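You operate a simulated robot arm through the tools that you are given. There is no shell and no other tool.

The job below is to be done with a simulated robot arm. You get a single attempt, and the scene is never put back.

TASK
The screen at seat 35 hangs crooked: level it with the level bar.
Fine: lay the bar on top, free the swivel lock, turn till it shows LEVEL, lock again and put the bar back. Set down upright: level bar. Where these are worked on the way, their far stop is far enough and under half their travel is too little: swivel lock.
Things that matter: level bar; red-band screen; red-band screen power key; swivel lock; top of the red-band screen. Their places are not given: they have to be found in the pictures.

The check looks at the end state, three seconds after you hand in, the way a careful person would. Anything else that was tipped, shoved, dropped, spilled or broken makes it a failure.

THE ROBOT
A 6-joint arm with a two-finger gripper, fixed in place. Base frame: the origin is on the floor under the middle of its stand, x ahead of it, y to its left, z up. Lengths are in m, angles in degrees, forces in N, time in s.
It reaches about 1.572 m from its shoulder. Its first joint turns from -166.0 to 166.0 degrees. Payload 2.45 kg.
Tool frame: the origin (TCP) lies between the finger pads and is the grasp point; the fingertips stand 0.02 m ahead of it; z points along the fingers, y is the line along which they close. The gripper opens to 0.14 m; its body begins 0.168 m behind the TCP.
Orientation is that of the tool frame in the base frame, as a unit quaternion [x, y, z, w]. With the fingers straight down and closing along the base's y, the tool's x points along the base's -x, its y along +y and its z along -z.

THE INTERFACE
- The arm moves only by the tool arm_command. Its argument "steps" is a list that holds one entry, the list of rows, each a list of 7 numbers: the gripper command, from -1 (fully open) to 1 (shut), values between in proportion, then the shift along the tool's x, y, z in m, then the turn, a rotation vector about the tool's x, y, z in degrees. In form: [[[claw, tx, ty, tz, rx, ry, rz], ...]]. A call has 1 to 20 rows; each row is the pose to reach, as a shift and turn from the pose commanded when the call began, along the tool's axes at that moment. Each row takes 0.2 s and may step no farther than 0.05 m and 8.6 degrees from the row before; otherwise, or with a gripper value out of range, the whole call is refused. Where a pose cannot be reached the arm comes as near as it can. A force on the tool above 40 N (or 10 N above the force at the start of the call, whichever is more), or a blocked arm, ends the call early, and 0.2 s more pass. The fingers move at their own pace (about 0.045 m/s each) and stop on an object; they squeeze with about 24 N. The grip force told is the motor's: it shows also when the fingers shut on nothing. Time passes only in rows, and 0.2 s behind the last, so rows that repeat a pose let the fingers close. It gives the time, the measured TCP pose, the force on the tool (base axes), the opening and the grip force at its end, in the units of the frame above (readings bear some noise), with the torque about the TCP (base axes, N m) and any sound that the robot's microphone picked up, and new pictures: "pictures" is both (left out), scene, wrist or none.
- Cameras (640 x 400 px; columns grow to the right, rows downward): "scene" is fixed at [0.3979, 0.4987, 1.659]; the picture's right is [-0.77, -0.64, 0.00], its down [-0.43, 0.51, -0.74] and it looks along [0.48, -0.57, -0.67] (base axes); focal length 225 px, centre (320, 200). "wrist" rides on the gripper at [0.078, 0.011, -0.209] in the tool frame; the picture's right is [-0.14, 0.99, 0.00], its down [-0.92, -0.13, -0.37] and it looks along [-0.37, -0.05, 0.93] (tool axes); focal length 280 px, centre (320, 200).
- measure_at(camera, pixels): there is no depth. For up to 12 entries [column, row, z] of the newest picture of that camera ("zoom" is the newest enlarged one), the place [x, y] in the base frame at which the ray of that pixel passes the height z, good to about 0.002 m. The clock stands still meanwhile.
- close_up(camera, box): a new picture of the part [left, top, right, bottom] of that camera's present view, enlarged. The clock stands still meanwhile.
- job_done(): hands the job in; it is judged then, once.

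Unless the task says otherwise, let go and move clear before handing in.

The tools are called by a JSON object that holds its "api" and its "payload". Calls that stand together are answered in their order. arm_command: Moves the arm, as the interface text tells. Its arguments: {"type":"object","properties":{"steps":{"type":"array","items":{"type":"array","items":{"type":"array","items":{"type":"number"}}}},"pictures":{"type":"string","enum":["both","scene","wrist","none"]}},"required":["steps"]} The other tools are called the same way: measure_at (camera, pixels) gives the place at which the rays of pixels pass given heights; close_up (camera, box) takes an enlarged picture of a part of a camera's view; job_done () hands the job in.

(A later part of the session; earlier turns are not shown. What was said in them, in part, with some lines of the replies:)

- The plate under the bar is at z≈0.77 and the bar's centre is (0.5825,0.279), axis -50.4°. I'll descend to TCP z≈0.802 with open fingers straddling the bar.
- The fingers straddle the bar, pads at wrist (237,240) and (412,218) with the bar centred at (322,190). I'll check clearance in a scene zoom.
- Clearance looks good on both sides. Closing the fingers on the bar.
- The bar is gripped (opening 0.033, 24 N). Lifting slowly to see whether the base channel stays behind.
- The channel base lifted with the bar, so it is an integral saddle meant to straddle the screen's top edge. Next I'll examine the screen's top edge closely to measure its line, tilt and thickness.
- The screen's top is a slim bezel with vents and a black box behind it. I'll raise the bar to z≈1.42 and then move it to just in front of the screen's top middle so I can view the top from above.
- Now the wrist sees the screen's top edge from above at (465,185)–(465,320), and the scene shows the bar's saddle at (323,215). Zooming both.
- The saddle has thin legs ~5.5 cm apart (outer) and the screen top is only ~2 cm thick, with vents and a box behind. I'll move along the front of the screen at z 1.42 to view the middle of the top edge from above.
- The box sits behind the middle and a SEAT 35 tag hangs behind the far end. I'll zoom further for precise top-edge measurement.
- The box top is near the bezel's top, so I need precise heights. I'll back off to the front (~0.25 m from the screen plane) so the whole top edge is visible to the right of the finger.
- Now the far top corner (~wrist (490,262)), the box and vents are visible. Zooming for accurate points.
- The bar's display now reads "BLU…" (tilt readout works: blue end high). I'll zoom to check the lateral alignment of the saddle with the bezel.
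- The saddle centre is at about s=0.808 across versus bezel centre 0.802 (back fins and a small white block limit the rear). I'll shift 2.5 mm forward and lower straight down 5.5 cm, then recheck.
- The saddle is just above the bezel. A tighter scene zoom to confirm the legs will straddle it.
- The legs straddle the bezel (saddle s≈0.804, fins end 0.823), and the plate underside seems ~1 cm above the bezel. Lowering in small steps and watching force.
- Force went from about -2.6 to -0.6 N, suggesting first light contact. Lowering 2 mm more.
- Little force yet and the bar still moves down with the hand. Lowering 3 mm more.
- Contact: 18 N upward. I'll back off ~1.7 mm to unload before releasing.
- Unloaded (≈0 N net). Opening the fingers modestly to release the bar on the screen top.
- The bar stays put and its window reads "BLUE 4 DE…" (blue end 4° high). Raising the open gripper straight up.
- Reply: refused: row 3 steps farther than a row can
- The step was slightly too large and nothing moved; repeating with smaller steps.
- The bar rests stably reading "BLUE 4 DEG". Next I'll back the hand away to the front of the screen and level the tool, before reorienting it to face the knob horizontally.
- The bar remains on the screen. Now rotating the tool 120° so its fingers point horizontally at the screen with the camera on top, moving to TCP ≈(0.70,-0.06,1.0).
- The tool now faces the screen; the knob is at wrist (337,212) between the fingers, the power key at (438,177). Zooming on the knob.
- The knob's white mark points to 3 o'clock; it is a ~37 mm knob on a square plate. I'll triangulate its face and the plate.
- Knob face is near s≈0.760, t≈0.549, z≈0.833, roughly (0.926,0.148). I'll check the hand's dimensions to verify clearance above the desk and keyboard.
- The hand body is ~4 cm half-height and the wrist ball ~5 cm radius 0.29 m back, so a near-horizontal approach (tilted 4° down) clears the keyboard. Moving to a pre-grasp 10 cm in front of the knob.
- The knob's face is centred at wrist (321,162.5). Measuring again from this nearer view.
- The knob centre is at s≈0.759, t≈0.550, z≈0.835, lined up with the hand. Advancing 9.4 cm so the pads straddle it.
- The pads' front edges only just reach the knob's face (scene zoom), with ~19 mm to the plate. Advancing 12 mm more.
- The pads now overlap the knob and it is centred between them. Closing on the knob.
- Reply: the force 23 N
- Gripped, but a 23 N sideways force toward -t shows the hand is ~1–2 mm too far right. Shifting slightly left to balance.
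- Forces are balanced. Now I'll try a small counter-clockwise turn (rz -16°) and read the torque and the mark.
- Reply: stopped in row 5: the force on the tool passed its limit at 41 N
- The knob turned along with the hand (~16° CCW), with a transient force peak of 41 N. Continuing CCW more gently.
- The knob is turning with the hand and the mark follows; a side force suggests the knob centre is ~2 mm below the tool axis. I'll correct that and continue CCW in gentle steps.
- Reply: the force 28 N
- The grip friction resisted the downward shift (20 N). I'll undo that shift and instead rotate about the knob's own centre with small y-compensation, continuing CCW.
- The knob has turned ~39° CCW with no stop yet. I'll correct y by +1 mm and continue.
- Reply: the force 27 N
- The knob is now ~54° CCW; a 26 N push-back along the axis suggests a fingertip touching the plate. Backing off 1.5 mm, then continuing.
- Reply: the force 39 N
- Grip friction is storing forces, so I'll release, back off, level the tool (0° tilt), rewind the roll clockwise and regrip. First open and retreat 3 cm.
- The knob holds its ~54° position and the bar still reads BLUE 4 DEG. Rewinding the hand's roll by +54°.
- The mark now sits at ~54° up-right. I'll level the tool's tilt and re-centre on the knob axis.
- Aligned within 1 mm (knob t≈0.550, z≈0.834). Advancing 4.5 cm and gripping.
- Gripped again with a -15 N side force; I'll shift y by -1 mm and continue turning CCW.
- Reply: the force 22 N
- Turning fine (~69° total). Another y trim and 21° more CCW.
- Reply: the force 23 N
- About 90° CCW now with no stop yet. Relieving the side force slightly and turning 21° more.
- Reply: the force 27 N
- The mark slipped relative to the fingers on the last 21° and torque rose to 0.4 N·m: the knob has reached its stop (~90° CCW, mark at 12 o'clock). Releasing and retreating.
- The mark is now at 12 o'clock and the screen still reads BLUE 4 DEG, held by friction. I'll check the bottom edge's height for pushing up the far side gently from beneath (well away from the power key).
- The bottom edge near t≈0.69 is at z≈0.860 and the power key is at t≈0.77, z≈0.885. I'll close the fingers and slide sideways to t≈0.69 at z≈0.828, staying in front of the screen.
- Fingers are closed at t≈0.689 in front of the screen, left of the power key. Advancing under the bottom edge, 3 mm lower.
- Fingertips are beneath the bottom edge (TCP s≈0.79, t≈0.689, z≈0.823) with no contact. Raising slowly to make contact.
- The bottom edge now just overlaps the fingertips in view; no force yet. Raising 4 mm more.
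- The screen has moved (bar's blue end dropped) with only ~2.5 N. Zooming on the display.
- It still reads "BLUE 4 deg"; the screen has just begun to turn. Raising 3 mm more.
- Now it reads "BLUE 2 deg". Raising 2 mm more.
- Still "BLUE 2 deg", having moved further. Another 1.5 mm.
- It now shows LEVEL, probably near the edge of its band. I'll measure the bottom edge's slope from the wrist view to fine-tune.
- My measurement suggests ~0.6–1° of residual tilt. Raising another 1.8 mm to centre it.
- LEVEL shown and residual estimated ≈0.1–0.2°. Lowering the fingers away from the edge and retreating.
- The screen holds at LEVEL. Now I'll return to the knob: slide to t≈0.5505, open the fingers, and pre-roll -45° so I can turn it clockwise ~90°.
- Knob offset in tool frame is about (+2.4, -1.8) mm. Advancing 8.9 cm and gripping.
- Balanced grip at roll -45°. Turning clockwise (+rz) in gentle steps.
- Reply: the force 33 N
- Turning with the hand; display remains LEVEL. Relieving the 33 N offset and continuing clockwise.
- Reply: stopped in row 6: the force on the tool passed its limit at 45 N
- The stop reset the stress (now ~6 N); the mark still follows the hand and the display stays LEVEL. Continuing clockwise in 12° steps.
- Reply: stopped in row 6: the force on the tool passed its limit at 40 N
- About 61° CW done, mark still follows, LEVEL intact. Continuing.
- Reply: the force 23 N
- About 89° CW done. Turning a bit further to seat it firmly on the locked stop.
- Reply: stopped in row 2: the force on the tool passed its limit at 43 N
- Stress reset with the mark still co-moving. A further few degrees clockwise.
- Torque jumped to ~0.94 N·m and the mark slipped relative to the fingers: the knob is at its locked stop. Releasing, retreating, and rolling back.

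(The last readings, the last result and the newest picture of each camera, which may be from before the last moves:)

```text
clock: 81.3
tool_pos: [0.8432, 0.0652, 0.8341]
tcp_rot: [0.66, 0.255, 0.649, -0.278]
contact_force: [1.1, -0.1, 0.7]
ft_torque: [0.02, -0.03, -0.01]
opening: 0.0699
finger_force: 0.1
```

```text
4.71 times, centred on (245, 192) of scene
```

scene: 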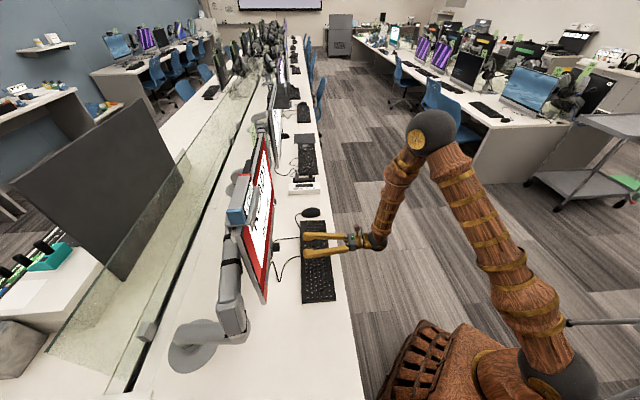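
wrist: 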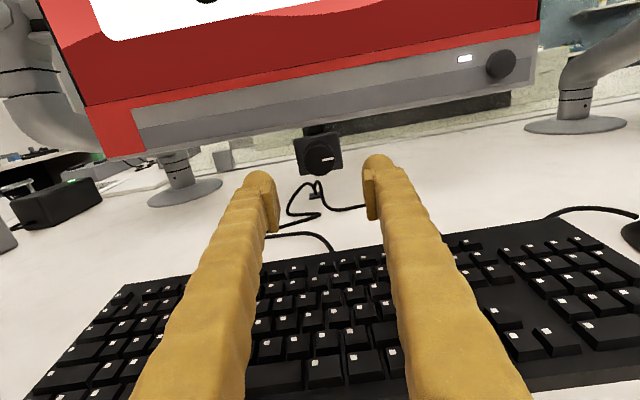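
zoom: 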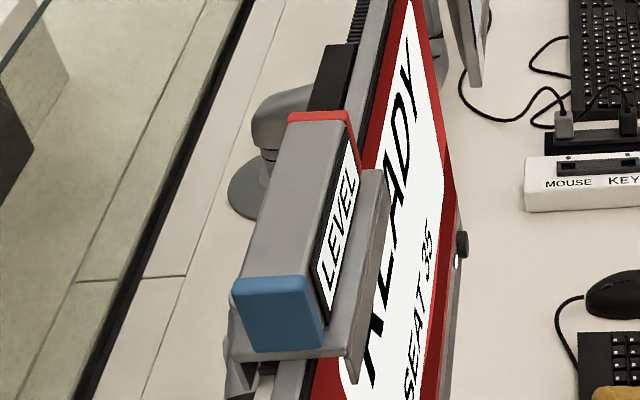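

The mark is back at 3 o'clock (locked), the display reads LEVEL, and the screen's edge is parallel to the plate. Now retreating up and back to fetch the bar.

{"api": "arm_command", "payload": {"steps": [[[0, 0, 0, -0.045, 0, 0, -0.5], [0, 0.01, 0, -0.09, 0, 0, -1], [0, 0.04, 0, -0.125, 0, 0, -1.5], [0, 0.08, 0, -0.15, 0, 0, -2], [0, 0.125, 0, -0.17, 0, 0, -2.1], [0, 0.17, 0, -0.18, 0, 0, -2.1], [0, 0.215, 0, -0.18, 0, 0, -2.1], [0, 0.26, 0, -0.18, 0, 0, -2.1], [0, 0.305, 0, -0.18, 0, 0, -2.1], [0, 0.35, 0, -0.18, 0, 0, -2.1], [0, 0.35, 0, -0.18, 0, 0, -2.1]]]}}

{"api": "close_up", "payload": {"camera": "wrist", "box": [60, 0, 560, 400]}}

```text
clock: 83.7
tool_pos: [0.7243, -0.0725, 1.182]
tcp_rot: [0.655, 0.267, 0.654, -0.266]
contact_force: [-1.0, 0.5, -0.4]
ft_torque: [0.01, 0.01, -0.02]
opening: 0.0701
finger_force: 0.0
```

scene: 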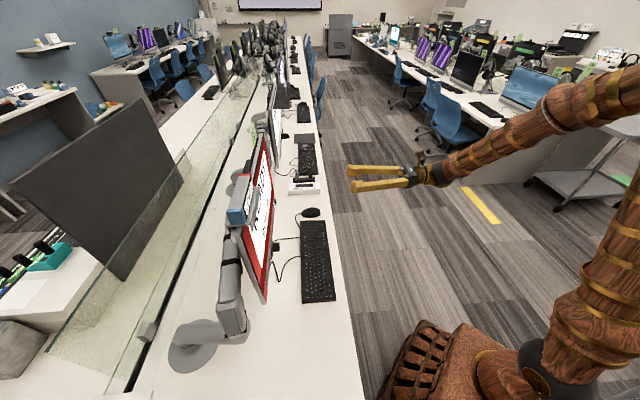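
wrist: 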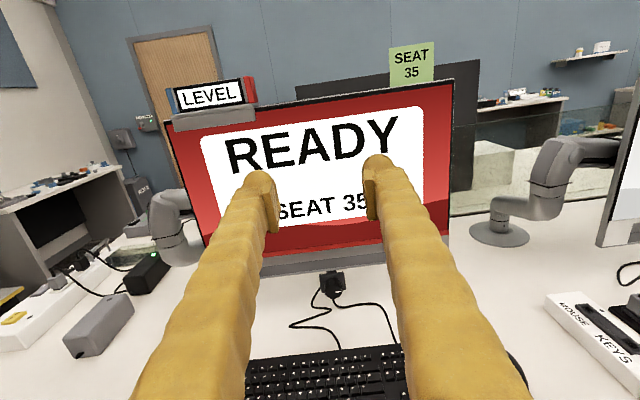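

```text
1.00 times, centred on (310, 200) of wrist (not enlarged: the box is as wide or as high as the picture)
```

zoom: 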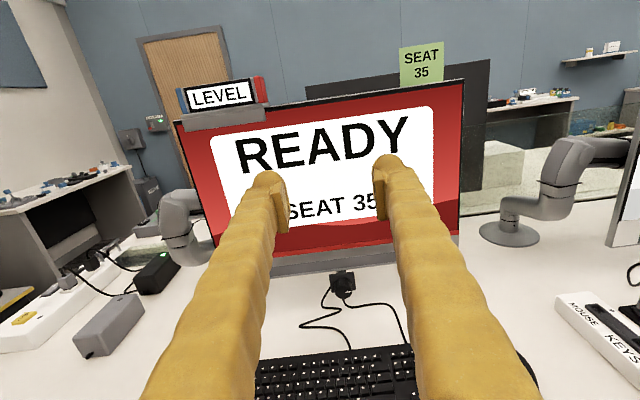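

The whole screen is visible with LEVEL on the bar. Rotating the tool back to pointing down while moving to about (0.68,0.05,1.42).

{"api": "arm_command", "payload": {"steps": [[[0, 0.0159, -0.0079, 0.0036, 4.619, -4.619, -4.619], [0, 0.0317, -0.0158, 0.0073, 9.238, -9.238, -9.238], [0, 0.0476, -0.0236, 0.0109, 13.857, -13.857, -13.857], [0, 0.0635, -0.0315, 0.0146, 18.476, -18.476, -18.476], [0, 0.0793, -0.0394, 0.0182, 23.095, -23.095, -23.095], [0, 0.0952, -0.0473, 0.0219, 27.714, -27.714, -27.714], [0, 0.1111, -0.0552, 0.0255, 32.333, -32.333, -32.333], [0, 0.1269, -0.063, 0.0292, 36.952, -36.952, -36.952], [0, 0.1428, -0.0709, 0.0328, 41.571, -41.571, -41.571], [0, 0.1587, -0.0788, 0.0365, 46.19, -46.19, -46.19], [0, 0.1745, -0.0867, 0.0401, 50.809, -50.809, -50.809], [0, 0.1904, -0.0946, 0.0438, 55.428, -55.428, -55.428], [0, 0.2063, -0.1024, 0.0474, 60.047, -60.047, -60.047], [0, 0.2221, -0.1103, 0.0511, 64.666, -64.666, -64.666], [0, 0.238, -0.1182, 0.0547, 69.28, -69.28, -69.28], [0, 0.238, -0.1182, 0.0547, 69.28, -69.28, -69.28]]]}}

```text
clock: 87.1
tool_pos: [0.6792, 0.0577, 1.4222]
tcp_rot: [0.389, 0.921, -0.002, 0.001]
contact_force: [-0.7, -0.2, 0.1]
ft_torque: [-0.04, 0.01, -0.01]
opening: 0.07
finger_force: 0.0
```

scene: 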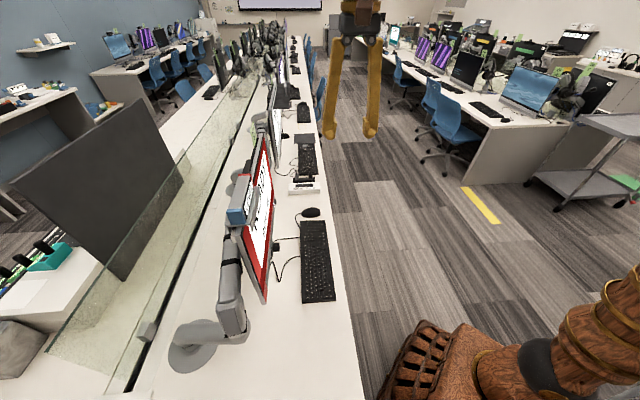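
wrist: 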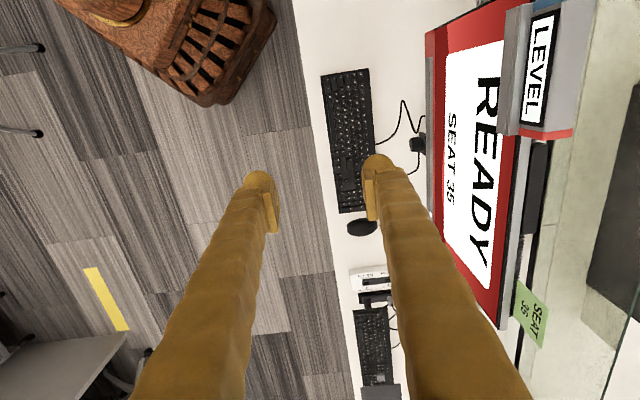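

The tool points down again. Moving above the bar (expected grip centre ≈(0.840,0.294)).

{"api": "arm_command", "payload": {"steps": [[[0, 0.008, 0.04, 0, 0, 0, 0], [0, 0.0162, 0.08, 0, 0, 0, 0], [0, 0.0243, 0.12, 0, 0, 0, 0], [0, 0.0325, 0.16, 0, 0, 0, 0], [0, 0.0406, 0.2, 0, 0, 0, 0], [0, 0.0487, 0.24, 0, 0, 0, 0], [0, 0.0568, 0.28, 0, 0, 0, 0], [0, 0.0568, 0.28, 0, 0, 0, 0]]]}}

{"api": "close_up", "payload": {"camera": "wrist", "box": [260, 60, 400, 240]}}

```text
clock: 88.9
tool_pos: [0.8402, 0.2882, 1.4192]
tcp_rot: [0.389, 0.921, -0.001, 0.0]
contact_force: [1.0, -0.2, -0.1]
ft_torque: [0.0, -0.03, 0.01]
opening: 0.0701
finger_force: 0.0
```

scene: 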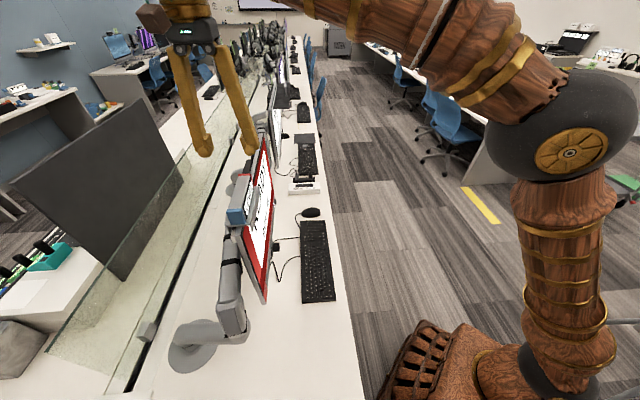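
wrist: 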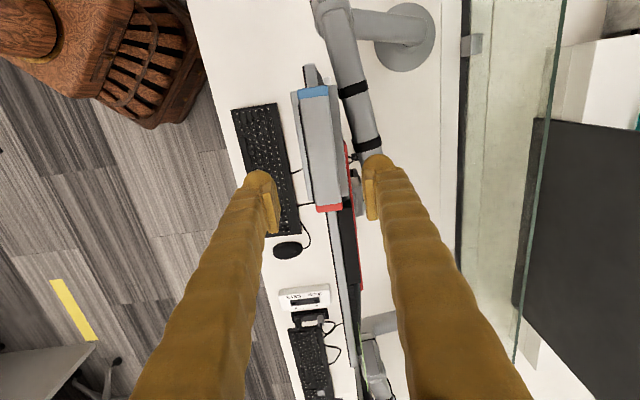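

```text
2.22 times, centred on (330, 150) of wrist
```

zoom: 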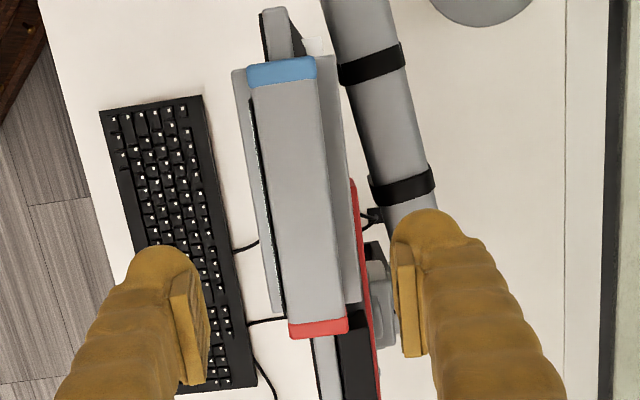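

{"api": "measure_at", "payload": {"camera": "wrist", "pixels": [[297.1, 89.6, 1.299], [328.2, 85.1, 1.299], [316, 212.2, 1.299], [343.1, 208.6, 1.299], [297.1, 89.6, 1.305], [343.1, 208.6, 1.305]]}}

{"api": "measure_at", "payload": {"camera": "zoom", "pixels": [[247, 66, 1.299], [316, 56, 1.299], [289, 338, 1.299], [349, 330, 1.299]]}}

{"api": "close_up", "payload": {"camera": "scene", "box": [215, 165, 275, 245]}}

```text
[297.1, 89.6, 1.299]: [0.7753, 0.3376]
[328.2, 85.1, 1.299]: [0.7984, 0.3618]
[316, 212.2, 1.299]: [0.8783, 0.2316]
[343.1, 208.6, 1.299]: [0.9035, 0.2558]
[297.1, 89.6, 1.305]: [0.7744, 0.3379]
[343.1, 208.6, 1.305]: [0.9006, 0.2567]
```

```text
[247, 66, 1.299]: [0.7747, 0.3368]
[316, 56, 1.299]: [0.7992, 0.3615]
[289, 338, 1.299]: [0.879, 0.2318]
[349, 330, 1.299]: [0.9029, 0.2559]
```

```text
5.00 times, centred on (245, 205) of scene
```

zoom: 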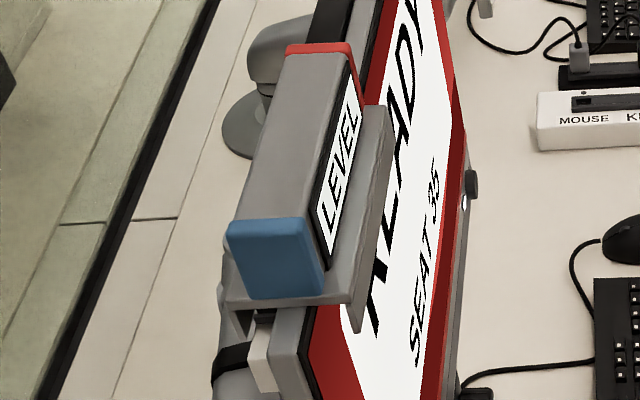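

Bar centre is at about (0.839,0.297), axis -45.4°. I'll take a fresh pose reading to resolve the noise before descending.

{"api": "arm_command", "payload": {"steps": [[[0, 0, 0, 0, 0, 0, 0]]], "pictures": "none"}}

{"api": "arm_command", "payload": {"steps": [[[0, 0, 0, 0, 0, 0, 0]]], "pictures": "wrist"}}

```text
clock: 89.3
tool_pos: [0.8411, 0.2892, 1.4207]
tcp_rot: [0.388, 0.921, -0.001, 0.0]
contact_force: [0.2, -0.4, 0.8]
ft_torque: [-0.02, 0.01, 0.0]
opening: 0.07
finger_force: 0.1
```

```text
clock: 89.7
tool_pos: [0.8395, 0.2892, 1.4193]
tcp_rot: [0.389, 0.921, -0.001, 0.0]
contact_force: [0.5, -0.5, -0.5]
ft_torque: [-0.01, -0.03, -0.03]
opening: 0.07
finger_force: 0.1
```

wrist: 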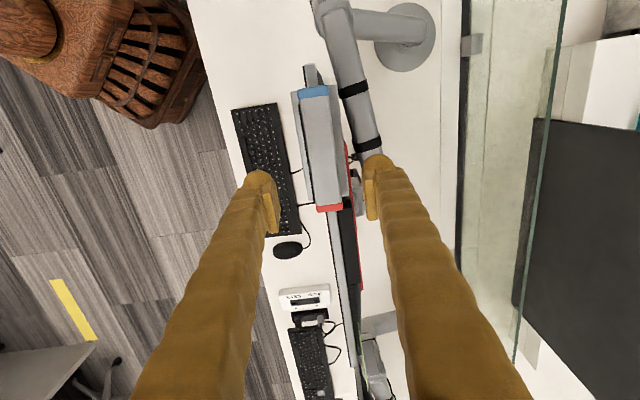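

Average TCP reading is (0.840,0.289); I'll correct by (+3.9,+4.8) mm in tool axes and descend to just above the bar.

{"api": "arm_command", "payload": {"steps": [[[0, 0.002, 0.0024, 0.01, 0, 0, -0.2], [0, 0.0039, 0.0048, 0.03, 0, 0, -0.4], [0, 0.0039, 0.0048, 0.06, 0, 0, -0.4], [0, 0.0039, 0.0048, 0.09, 0, 0, -0.4], [0, 0.0039, 0.0048, 0.09, 0, 0, -0.4]]]}}

{"api": "close_up", "payload": {"camera": "wrist", "box": [220, 60, 440, 290]}}

{"api": "close_up", "payload": {"camera": "scene", "box": [195, 145, 285, 245]}}

```text
clock: 90.9
tool_pos: [0.84, 0.297, 1.3303]
tcp_rot: [0.385, 0.923, -0.001, -0.001]
contact_force: [0.1, 0.2, 0.0]
ft_torque: [0.0, 0.0, -0.01]
opening: 0.0699
finger_force: 0.0
```

scene: 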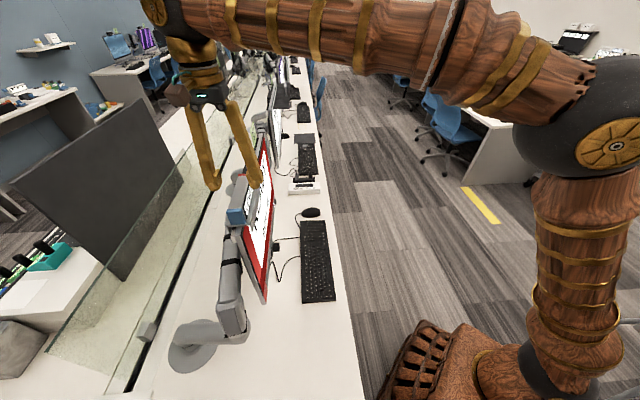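
wrist: 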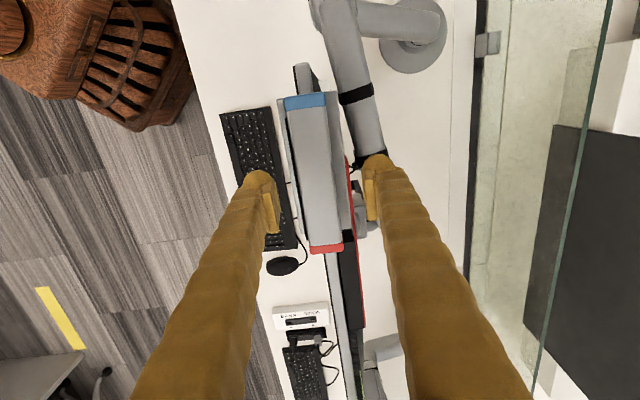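

```text
1.74 times, centred on (330, 175) of wrist
```

zoom: 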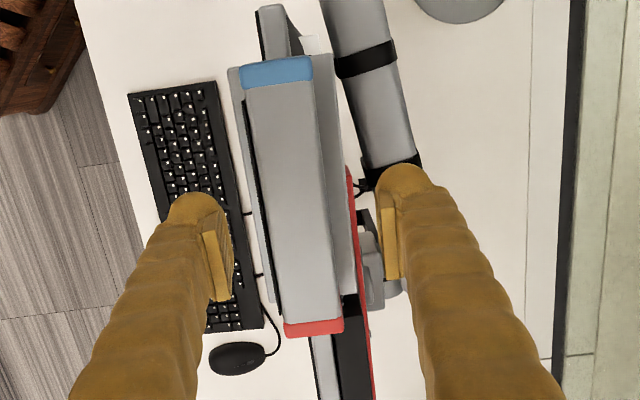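

```text
4.00 times, centred on (240, 195) of scene
```

zoom: 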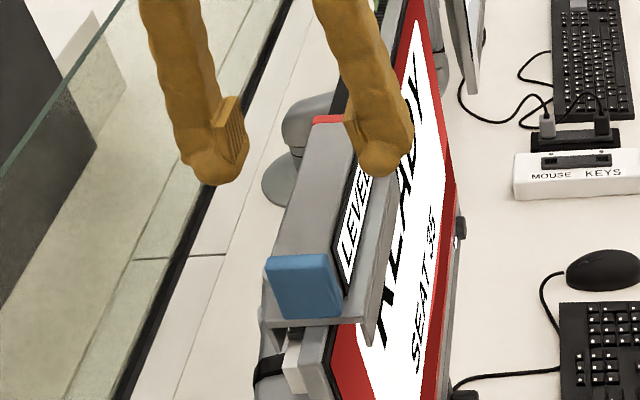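

The fingers straddle the bar closely centred. Descending 4.6 cm to grip height.

{"api": "arm_command", "payload": {"steps": [[[0, 0, -0.001, 0.015, 0, 0, 0], [0, 0, -0.001, 0.03, 0, 0, 0], [0, 0, -0.001, 0.04, 0, 0, 0], [0, 0, -0.001, 0.046, 0, 0, 0], [0, 0, -0.001, 0.046, 0, 0, 0]]]}}

{"api": "close_up", "payload": {"camera": "wrist", "box": [220, 60, 440, 290]}}

{"api": "close_up", "payload": {"camera": "scene", "box": [205, 155, 275, 245]}}

```text
clock: 92.1
tool_pos: [0.8413, 0.2957, 1.2859]
tcp_rot: [0.385, 0.923, -0.001, -0.001]
contact_force: [-0.1, 0.9, 0.0]
ft_torque: [-0.01, 0.01, 0.0]
opening: 0.0701
finger_force: 0.1
```

scene: 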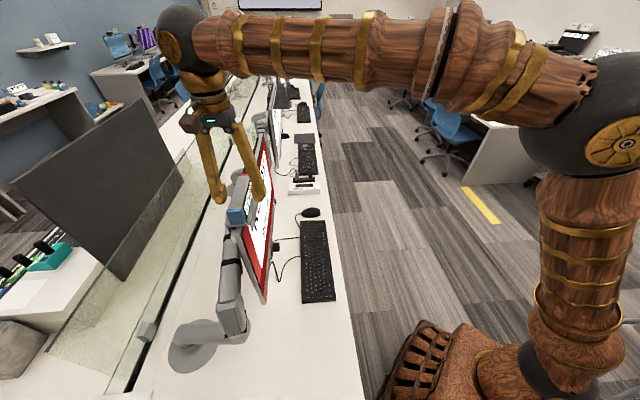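
wrist: 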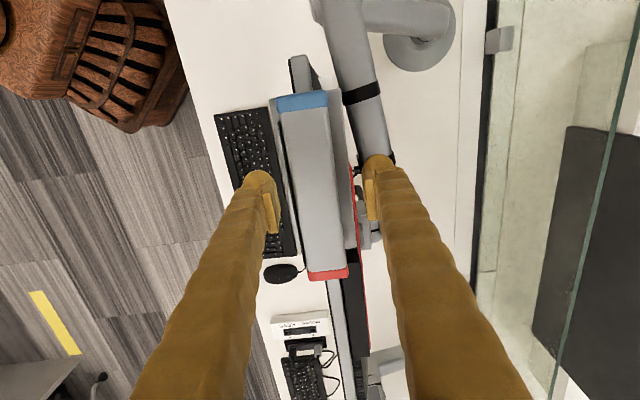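

```text
1.74 times, centred on (330, 175) of wrist
```

zoom: 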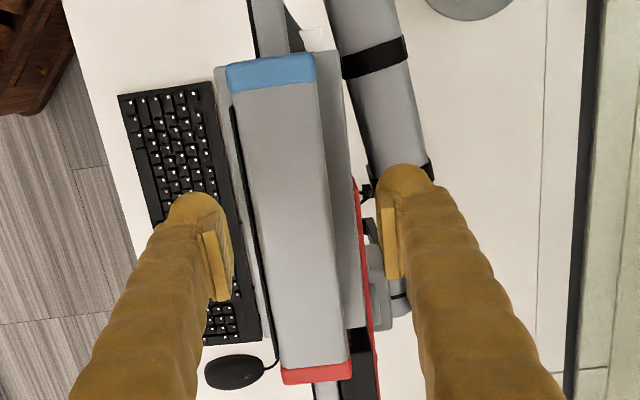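

```text
4.44 times, centred on (240, 200) of scene
```

zoom: 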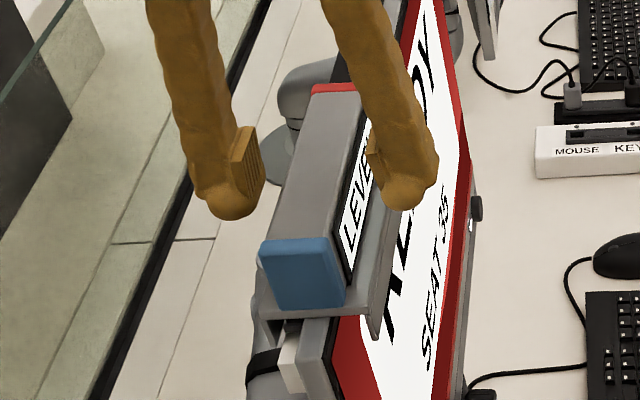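

The bar sits ~4 mm toward the front relative to the finger midpoint. Shifting -3.5 mm in y, then closing.

{"api": "arm_command", "payload": {"steps": [[[0, 0, -0.0035, 0, 0, 0, 0], [0, 0, -0.0035, 0, 0, 0, 0], [0.3, 0, -0.0035, 0, 0, 0, 0], [0.5, 0, -0.0035, 0, 0, 0, 0], [0.7, 0, -0.0035, 0, 0, 0, 0], [1, 0, -0.0035, 0, 0, 0, 0], [1, 0, -0.0035, 0, 0, 0, 0], [1, 0, -0.0035, 0, 0, 0, 0]]]}}

{"api": "close_up", "payload": {"camera": "scene", "box": [205, 155, 275, 245]}}

{"api": "close_up", "payload": {"camera": "wrist", "box": [220, 60, 440, 290]}}

```text
clock: 93.9
tool_pos: [0.8395, 0.2934, 1.2852]
tcp_rot: [0.386, 0.923, -0.001, -0.001]
contact_force: [-0.7, 0.4, 1.1]
ft_torque: [-0.05, -0.02, 0.02]
opening: 0.0331
finger_force: 24.4
```

scene: 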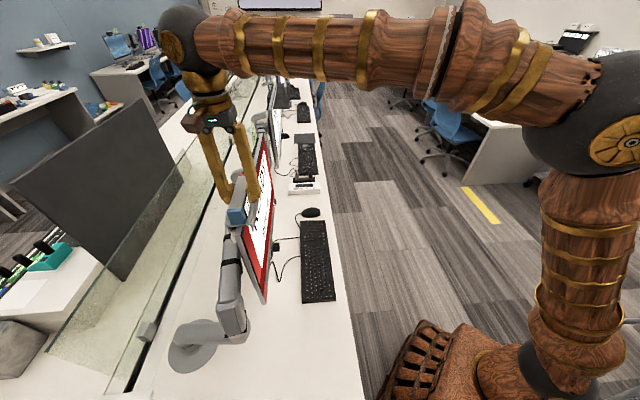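
wrist: 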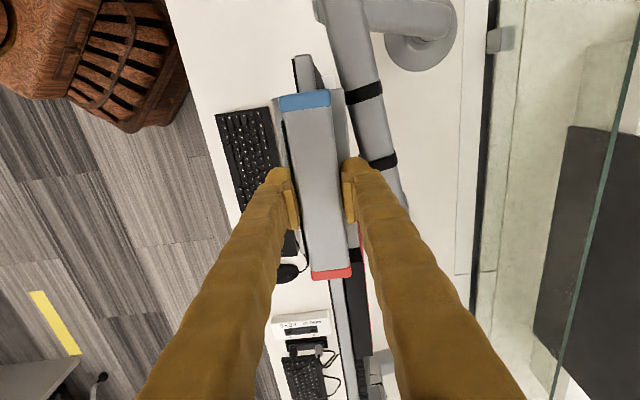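

```text
4.44 times, centred on (240, 200) of scene
```

zoom: 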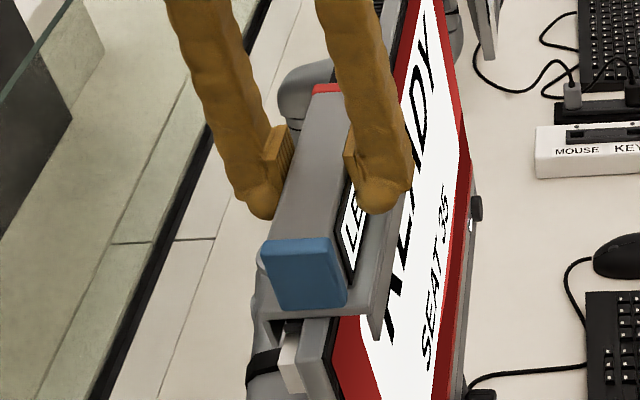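

```text
1.74 times, centred on (330, 175) of wrist
```

zoom: 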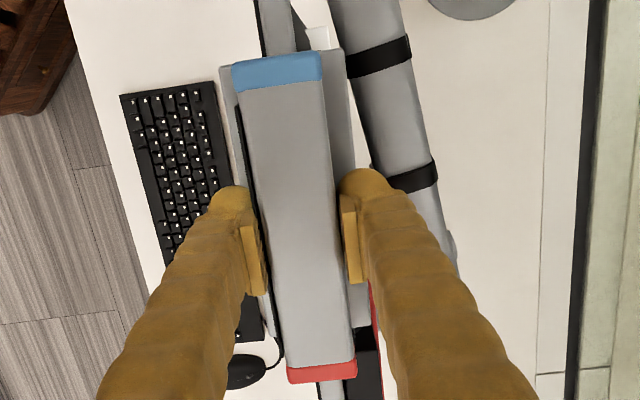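

Gripped at 33 mm with the same geometry as before. Lifting straight up off the screen.

{"api": "arm_command", "payload": {"steps": [[[1, 0, 0, -0.005, 0, 0, 0], [1, 0, 0, -0.015, 0, 0, 0], [1, 0, 0, -0.035, 0, 0, 0], [1, 0, 0, -0.07, 0, 0, 0], [1, 0, 0, -0.11, 0, 0, 0], [1, 0, 0, -0.13, 0, 0, 0], [1, 0, 0, -0.13, 0, 0, 0]]]}}

{"api": "close_up", "payload": {"camera": "scene", "box": [195, 130, 295, 310]}}

```text
clock: 95.5
tool_pos: [0.8378, 0.2934, 1.4172]
tcp_rot: [0.385, 0.923, -0.001, 0.0]
contact_force: [0.1, -0.6, -1.1]
ft_torque: [0.0, 0.01, 0.01]
opening: 0.0329
finger_force: 24.2
```

scene: 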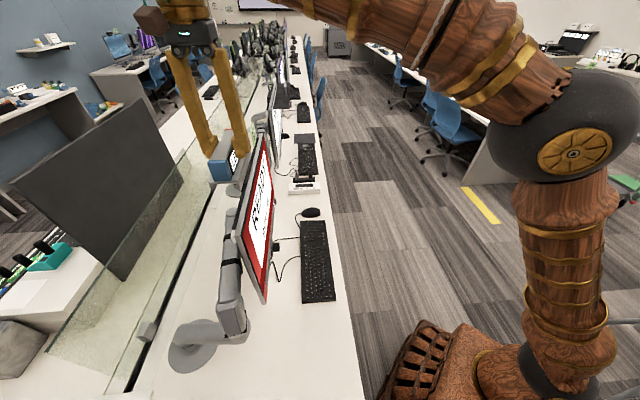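
wrist: 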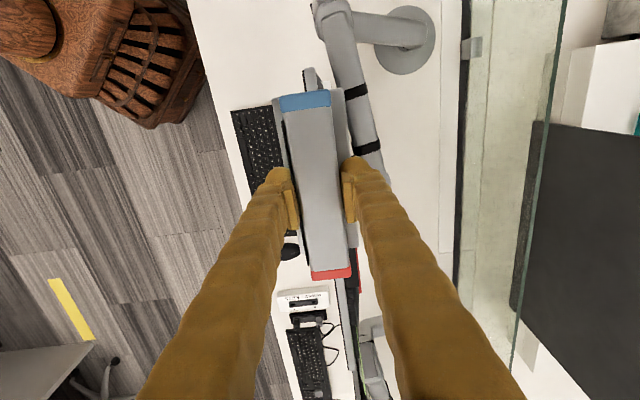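

```text
2.22 times, centred on (245, 220) of scene
```

zoom: 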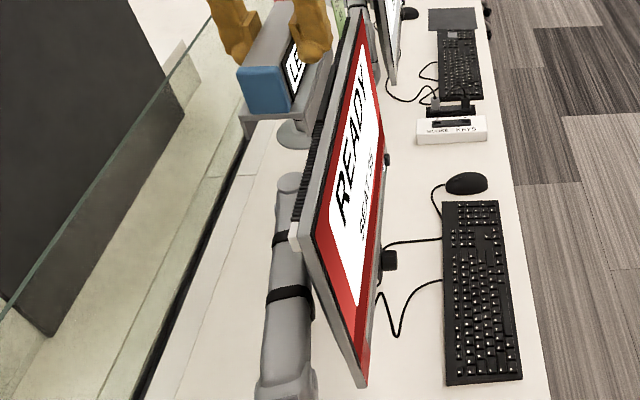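

The bar is clear of the screen and the screen remains straight. Moving back above the bar's original desk spot.

{"api": "arm_command", "payload": {"steps": [[[1, 0.024, -0.0275, 0, 0, 0, 0.7], [1, 0.048, -0.055, 0, 0, 0, 1.4], [1, 0.0715, -0.0824, 0, 0, 0, 2.2], [1, 0.0954, -0.11, 0, 0, 0, 2.9], [1, 0.119, -0.1373, 0, 0, 0, 3.6], [1, 0.143, -0.1647, 0, 0, 0, 4.4], [1, 0.1669, -0.1922, 0, 0, 0, 5.1], [1, 0.1669, -0.1922, 0, 0, 0, 5.1]]]}}

```text
clock: 97.3
tool_pos: [0.5833, 0.2781, 1.4155]
tcp_rot: [0.426, 0.905, -0.001, -0.001]
contact_force: [-0.4, -0.3, -1.7]
ft_torque: [0.02, 0.02, -0.02]
opening: 0.0331
finger_force: 23.9
```

scene: 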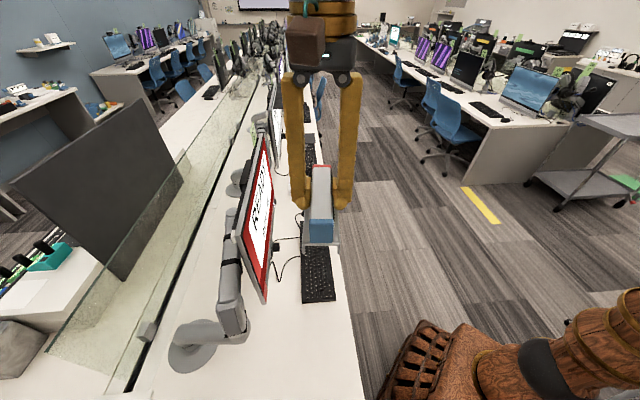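
wrist: 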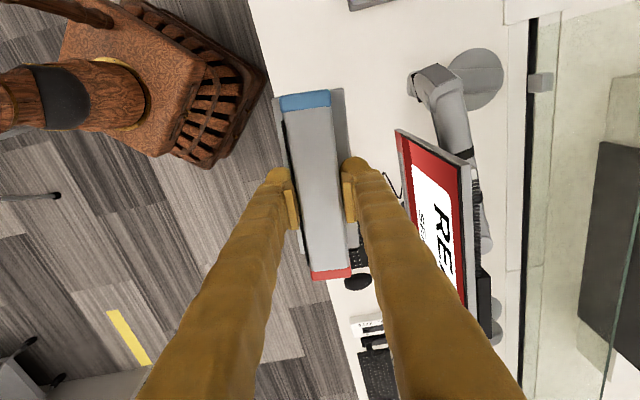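

Pose matches the original pick orientation. Descending straight down to about 3.5 cm above the desk-contact height.

{"api": "arm_command", "payload": {"steps": [[[1, 0, 0, 0.045, 0, 0, 0], [1, 0, 0, 0.09, 0, 0, 0], [1, 0, 0, 0.135, 0, 0, 0], [1, 0, 0, 0.18, 0, 0, 0], [1, 0, 0, 0.225, 0, 0, 0], [1, 0, 0, 0.27, 0, 0, 0], [1, 0, 0, 0.315, 0, 0, 0], [1, 0, 0, 0.36, 0, 0, 0], [1, 0, 0, 0.405, 0, 0, 0], [1, 0, 0, 0.45, 0, 0, 0], [1, 0, 0, 0.495, 0, 0, 0], [1, 0, 0, 0.54, 0, 0, 0], [1, 0, 0, 0.565, 0, 0, 0], [1, 0, 0, 0.58, 0, 0, 0], [1, 0, 0, 0.58, 0, 0, 0]]]}}

{"api": "close_up", "payload": {"camera": "scene", "box": [285, 275, 365, 365]}}

{"api": "close_up", "payload": {"camera": "wrist", "box": [220, 60, 440, 300]}}

```text
clock: 100.5
tool_pos: [0.5829, 0.2767, 0.8359]
tcp_rot: [0.426, 0.905, -0.001, 0.0]
contact_force: [-0.2, -0.5, -2.7]
ft_torque: [0.02, 0.01, 0.02]
opening: 0.0334
finger_force: 24.5
```

scene: 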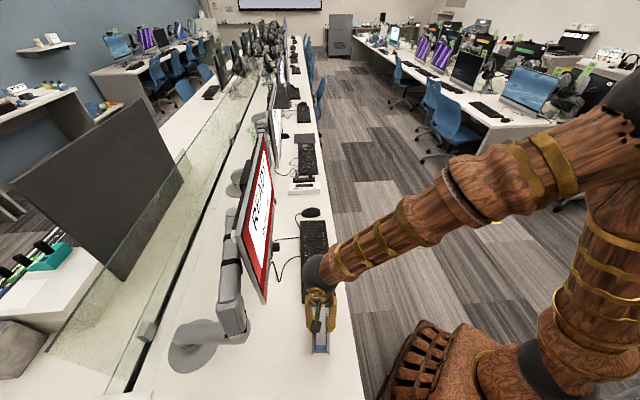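
wrist: 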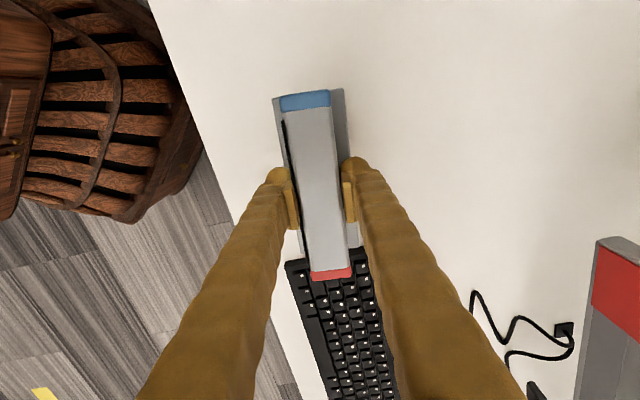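

```text
4.44 times, centred on (325, 320) of scene
```

zoom: 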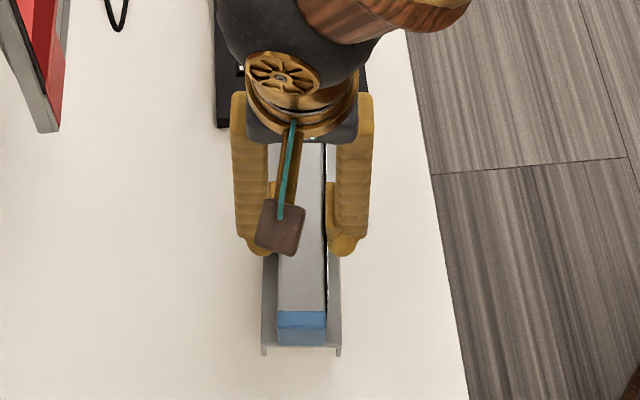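

```text
1.67 times, centred on (330, 180) of wrist
```

zoom: 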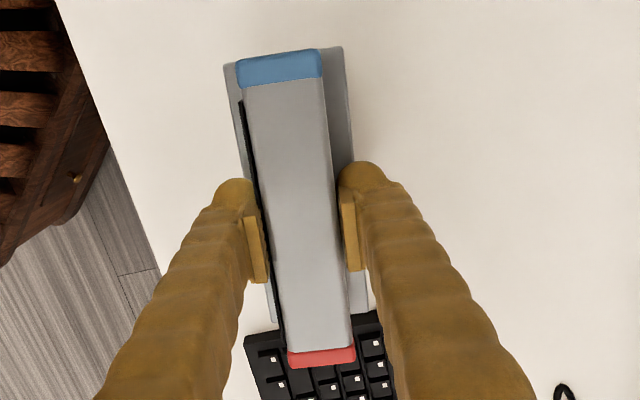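

Positioned over the original spot (clear of the keyboard). Lowering 2.7 cm, then in small steps.

{"api": "arm_command", "payload": {"steps": [[[1, 0, 0, 0.01, 0, 0, 0], [1, 0, 0, 0.02, 0, 0, 0], [1, 0, 0, 0.027, 0, 0, 0], [1, 0, 0, 0.027, 0, 0, 0]]], "pictures": "none"}}

{"api": "arm_command", "payload": {"steps": [[[1, 0, 0, 0.002, 0, 0, 0], [1, 0, 0, 0.003, 0, 0, 0], [1, 0, 0, 0.003, 0, 0, 0]]], "pictures": "scene"}}

{"api": "close_up", "payload": {"camera": "scene", "box": [285, 285, 360, 365]}}

```text
clock: 101.5
tool_pos: [0.5849, 0.2765, 0.8077]
tcp_rot: [0.425, 0.905, -0.001, 0.0]
contact_force: [-0.9, 0.5, -2.5]
ft_torque: [0.0, 0.01, -0.02]
opening: 0.0329
finger_force: 23.6
```

```text
clock: 102.3
tool_pos: [0.585, 0.2757, 0.8047]
tcp_rot: [0.426, 0.905, -0.001, -0.001]
contact_force: [-1.4, 0.0, -2.1]
ft_torque: [-0.04, -0.02, -0.01]
opening: 0.0331
finger_force: 23.9
```

scene: 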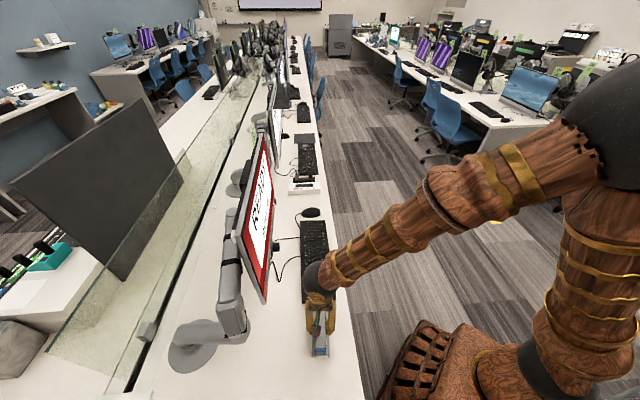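

```text
5.00 times, centred on (322, 325) of scene
```

zoom: 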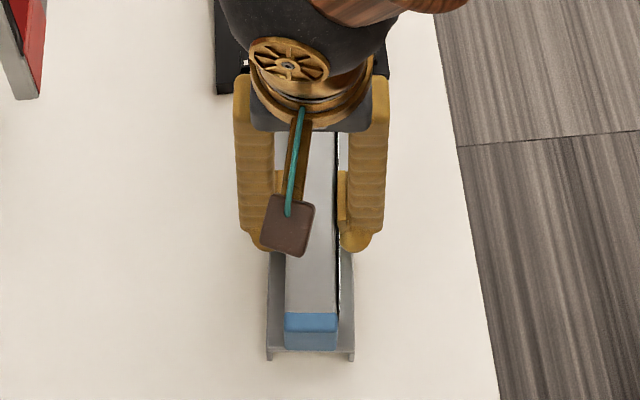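

No contact yet (-2.1 N is just the bar's weight). Lowering in 1–2 mm steps.

{"api": "arm_command", "payload": {"steps": [[[1, 0, 0, 0.001, 0, 0, 0], [1, 0, 0, 0.002, 0, 0, 0], [1, 0, 0, 0.002, 0, 0, 0]]], "pictures": "none"}}

```text
clock: 103.1
tool_pos: [0.5831, 0.2748, 0.8036]
tcp_rot: [0.426, 0.904, -0.001, 0.0]
contact_force: [-0.6, -0.5, -2.0]
ft_torque: [0.0, -0.03, -0.01]
opening: 0.0331
finger_force: 24.2
```

{"api": "arm_command", "payload": {"steps": [[[1, 0, 0, 0.001, 0, 0, 0], [1, 0, 0, 0.0015, 0, 0, 0], [1, 0, 0, 0.0015, 0, 0, 0]]], "pictures": "none"}}

```text
clock: 103.9
tool_pos: [0.5851, 0.2752, 0.8035]
tcp_rot: [0.426, 0.905, -0.001, 0.0]
contact_force: [0.0, 0.0, -1.8]
ft_torque: [-0.04, -0.03, 0.02]
opening: 0.033
finger_force: 24.1
```

{"api": "arm_command", "payload": {"steps": [[[1, 0, 0, 0.001, 0, 0, 0], [1, 0, 0, 0.0015, 0, 0, 0], [1, 0, 0, 0.0015, 0, 0, 0]]], "pictures": "none"}}

```text
clock: 104.7
tool_pos: [0.584, 0.2751, 0.8013]
tcp_rot: [0.426, 0.905, -0.001, -0.001]
contact_force: [6.1, -4.9, 16.9]
ft_torque: [-0.07, -0.05, 0.01]
opening: 0.0329
finger_force: 23.7
```

Contact with the desk at 17 N. Easing up ~0.9 mm before releasing.

{"api": "arm_command", "payload": {"steps": [[[1, 0, 0, -0.0009, 0, 0, 0], [1, 0, 0, -0.0009, 0, 0, 0]]], "pictures": "wrist"}}

{"api": "close_up", "payload": {"camera": "scene", "box": [285, 285, 360, 365]}}

```text
clock: 105.3
tool_pos: [0.5835, 0.2756, 0.8024]
tcp_rot: [0.426, 0.905, -0.001, -0.001]
contact_force: [0.0, -0.2, -2.1]
ft_torque: [0.01, 0.01, -0.04]
opening: 0.0329
finger_force: 23.8
```

wrist: 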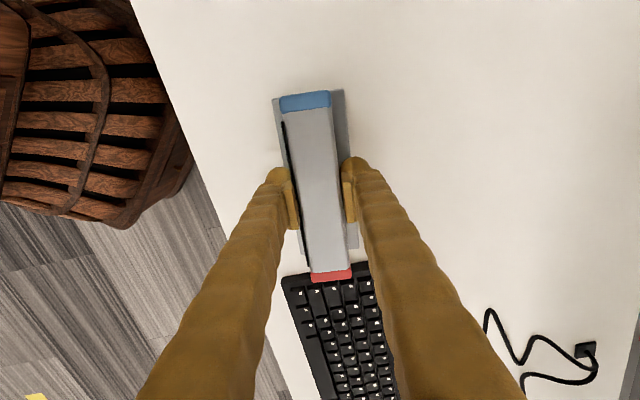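

```text
5.00 times, centred on (322, 325) of scene
```

zoom: 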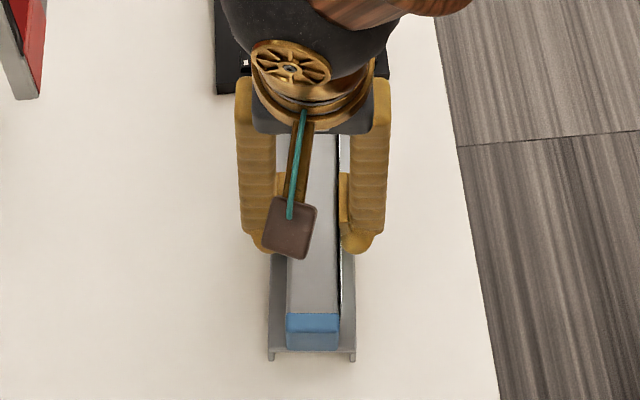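

It hangs a fraction of a millimetre above the desk. Lowering 0.5 mm and opening gradually.

{"api": "arm_command", "payload": {"steps": [[[1, 0, 0, 0.0005, 0, 0, 0], [0.5, 0, 0, 0.0005, 0, 0, 0], [0.3, 0, 0, 0.0005, 0, 0, 0], [0.0, 0, 0, 0.0005, 0, 0, 0], [-0.3, 0, 0, 0.0005, 0, 0, 0], [-0.5, 0, 0, 0.0005, 0, 0, 0], [-0.5, 0, 0, 0.0005, 0, 0, 0]]]}}

{"api": "close_up", "payload": {"camera": "scene", "box": [285, 285, 360, 365]}}

{"api": "close_up", "payload": {"camera": "wrist", "box": [220, 60, 440, 300]}}

```text
clock: 106.9
tool_pos: [0.5851, 0.2755, 0.8024]
tcp_rot: [0.426, 0.905, -0.001, -0.001]
contact_force: [-0.5, -0.1, -0.3]
ft_torque: [-0.06, 0.02, 0.0]
opening: 0.1052
finger_force: 0.2
```

scene: 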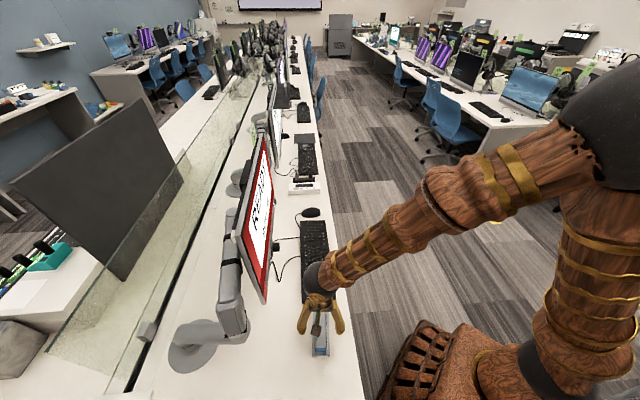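
wrist: 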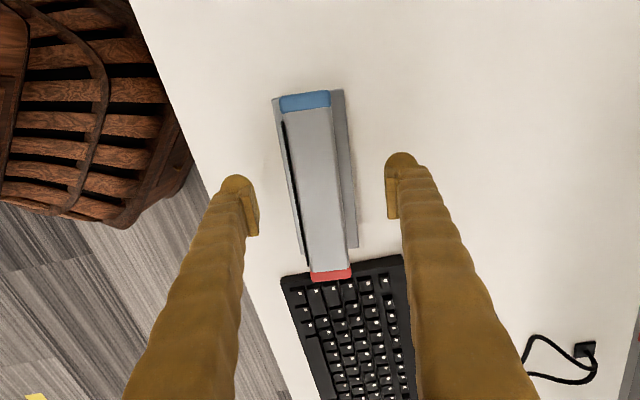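

```text
5.00 times, centred on (322, 325) of scene
```

zoom: 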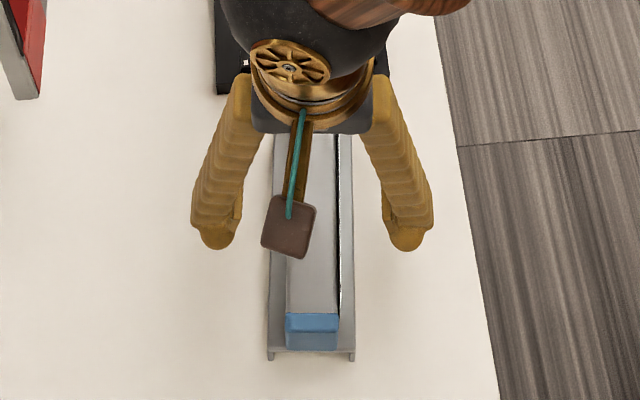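

```text
1.67 times, centred on (330, 180) of wrist
```

zoom: 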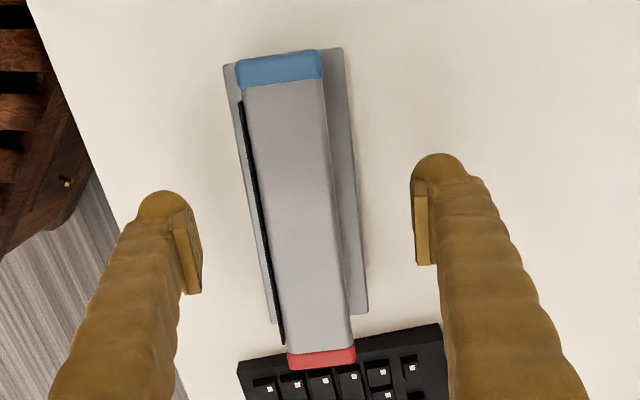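

The bar stands upright on the desk in its original spot and the fingers are clear. Raising straight up and away to verify everything.

{"api": "arm_command", "payload": {"steps": [[[-0.5, 0, 0, -0.02, 0, 0, 0], [-0.5, 0, 0, -0.05, 0, 0, 0], [-0.5, 0, 0, -0.095, 0, 0, 0], [-0.5, 0, 0, -0.14, 0, 0, 0], [-0.5, 0, 0, -0.185, 0, 0, 0], [-0.5, 0, 0, -0.23, 0, 0, 0], [-0.5, 0, 0, -0.275, 0, 0, 0], [-0.5, 0, 0, -0.32, 0, 0, 0], [-0.5, 0, 0, -0.365, 0, 0, 0], [-0.5, 0, -0.04, -0.39, 0, 0, 0], [-0.5, 0, -0.085, -0.39, 0, 0, 0], [-0.5, 0, -0.085, -0.39, 0, 0, 0]]]}}

{"api": "close_up", "payload": {"camera": "scene", "box": [160, 120, 380, 380]}}

{"api": "close_up", "payload": {"camera": "scene", "box": [285, 285, 355, 370]}}

{"api": "close_up", "payload": {"camera": "wrist", "box": [380, 100, 600, 380]}}

```text
clock: 109.5
tool_pos: [0.5211, 0.2222, 1.1909]
tcp_rot: [0.425, 0.905, 0.0, -0.001]
contact_force: [0.8, 0.0, 0.6]
ft_torque: [-0.02, 0.0, 0.01]
opening: 0.105
finger_force: 0.1
```

scene: 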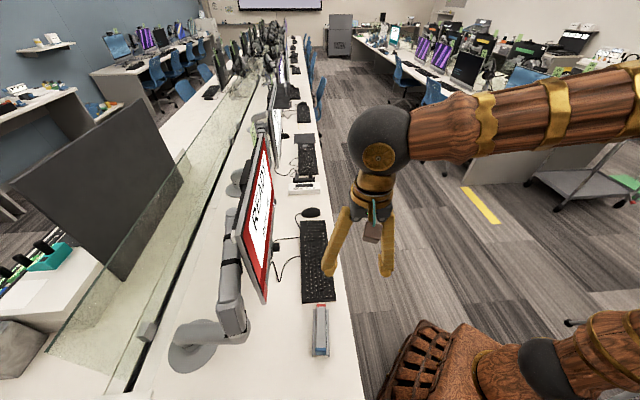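
wrist: 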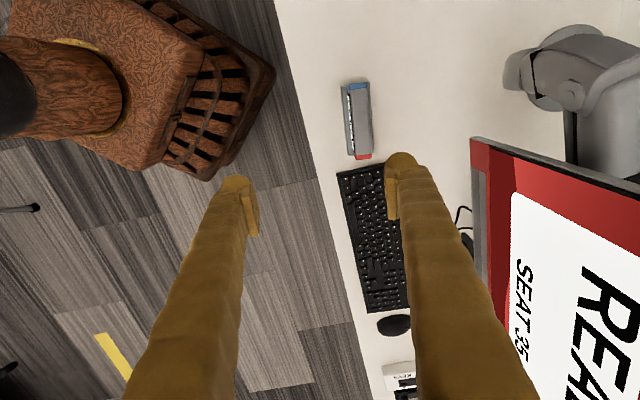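

```text
1.54 times, centred on (270, 250) of scene
```

zoom: 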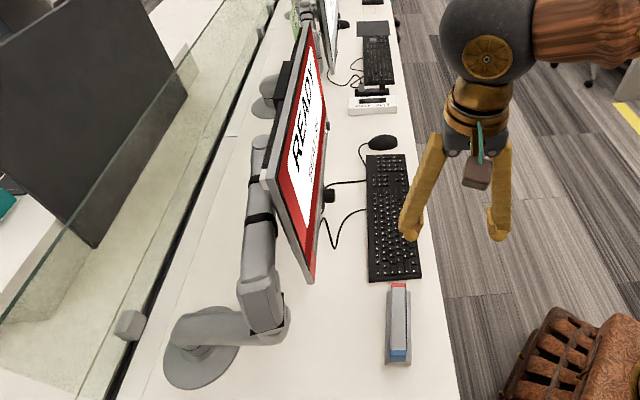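

```text
4.71 times, centred on (320, 328) of scene
```

zoom: 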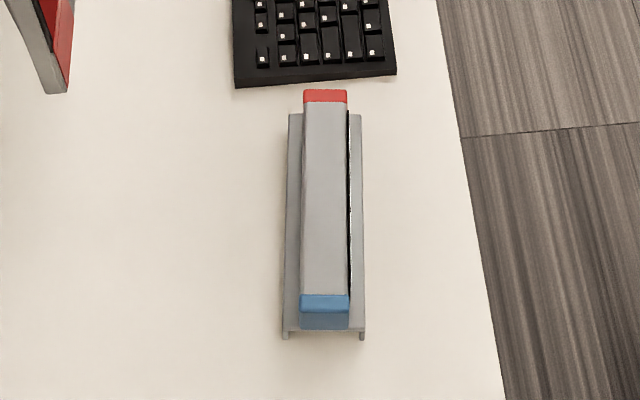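

```text
1.43 times, centred on (490, 240) of wrist
```

zoom: 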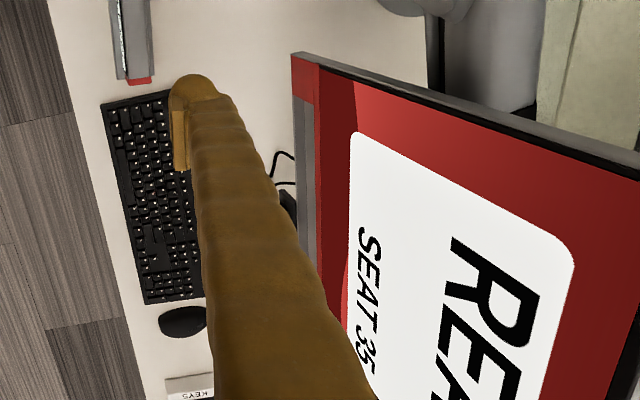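

The bar is back and upright, keyboard and mouse untouched. A last check of the LED, knob and screen corner.

{"api": "close_up", "payload": {"camera": "scene", "box": [250, 185, 310, 265]}}

{"api": "close_up", "payload": {"camera": "scene", "box": [205, 155, 275, 245]}}

```text
5.00 times, centred on (280, 225) of scene
```

zoom: 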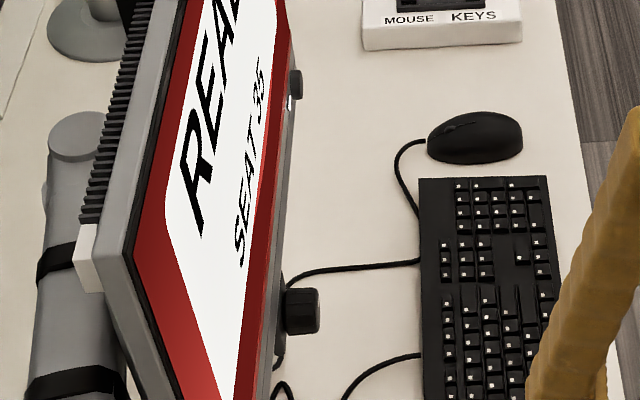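

```text
4.44 times, centred on (240, 200) of scene
```

zoom: 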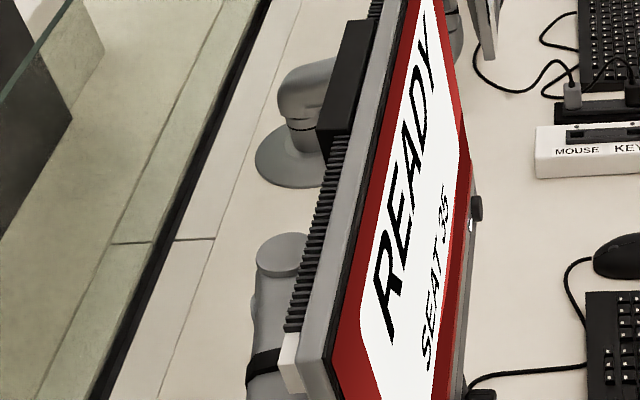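

The screen hasn't shifted since it was locked: the near corner and white block are at the same pixels, about (290,360) in this zoom. The LED and READY display are still on, the bar is upright at its original spot, and the hand is clear. Handing in.

{"api": "job_done", "payload": {}}

```text
The job is handed in.
```

The screen at seat 35 is level and locked again, and the level bar is back upright in its original spot on the desk. I've handed the job in; the result of the check hasn't come back.

- **Levelling:** The bar first read "BLUE 4 deg" on top of the screen. After I turned the screen it read "LEVEL", and it stayed that way after relocking until I lifted the bar off. My own camera measurements put the remaining tilt at about 0.1–0.3°.
- **Swivel lock:** I turned the knob counter-clockwise to its stop (about 90°) to free it, then clockwise back to its starting stop. Its mark points to 3 o'clock, as it did at the start.
- **Bar position:** The bar sat on the near half of the top edge, because a box behind the middle would have fouled the bar's rear leg.
- **Surroundings:** I did not touch the power key, and the screen still shows READY with its light on. In the final pictures the keyboard, mouse and cables look undisturbed. The hand is clear of everything.

While I was turning the knob, the robot's 40 N force limit stopped it four times, at up to 45 N. I saw no sign of damage.
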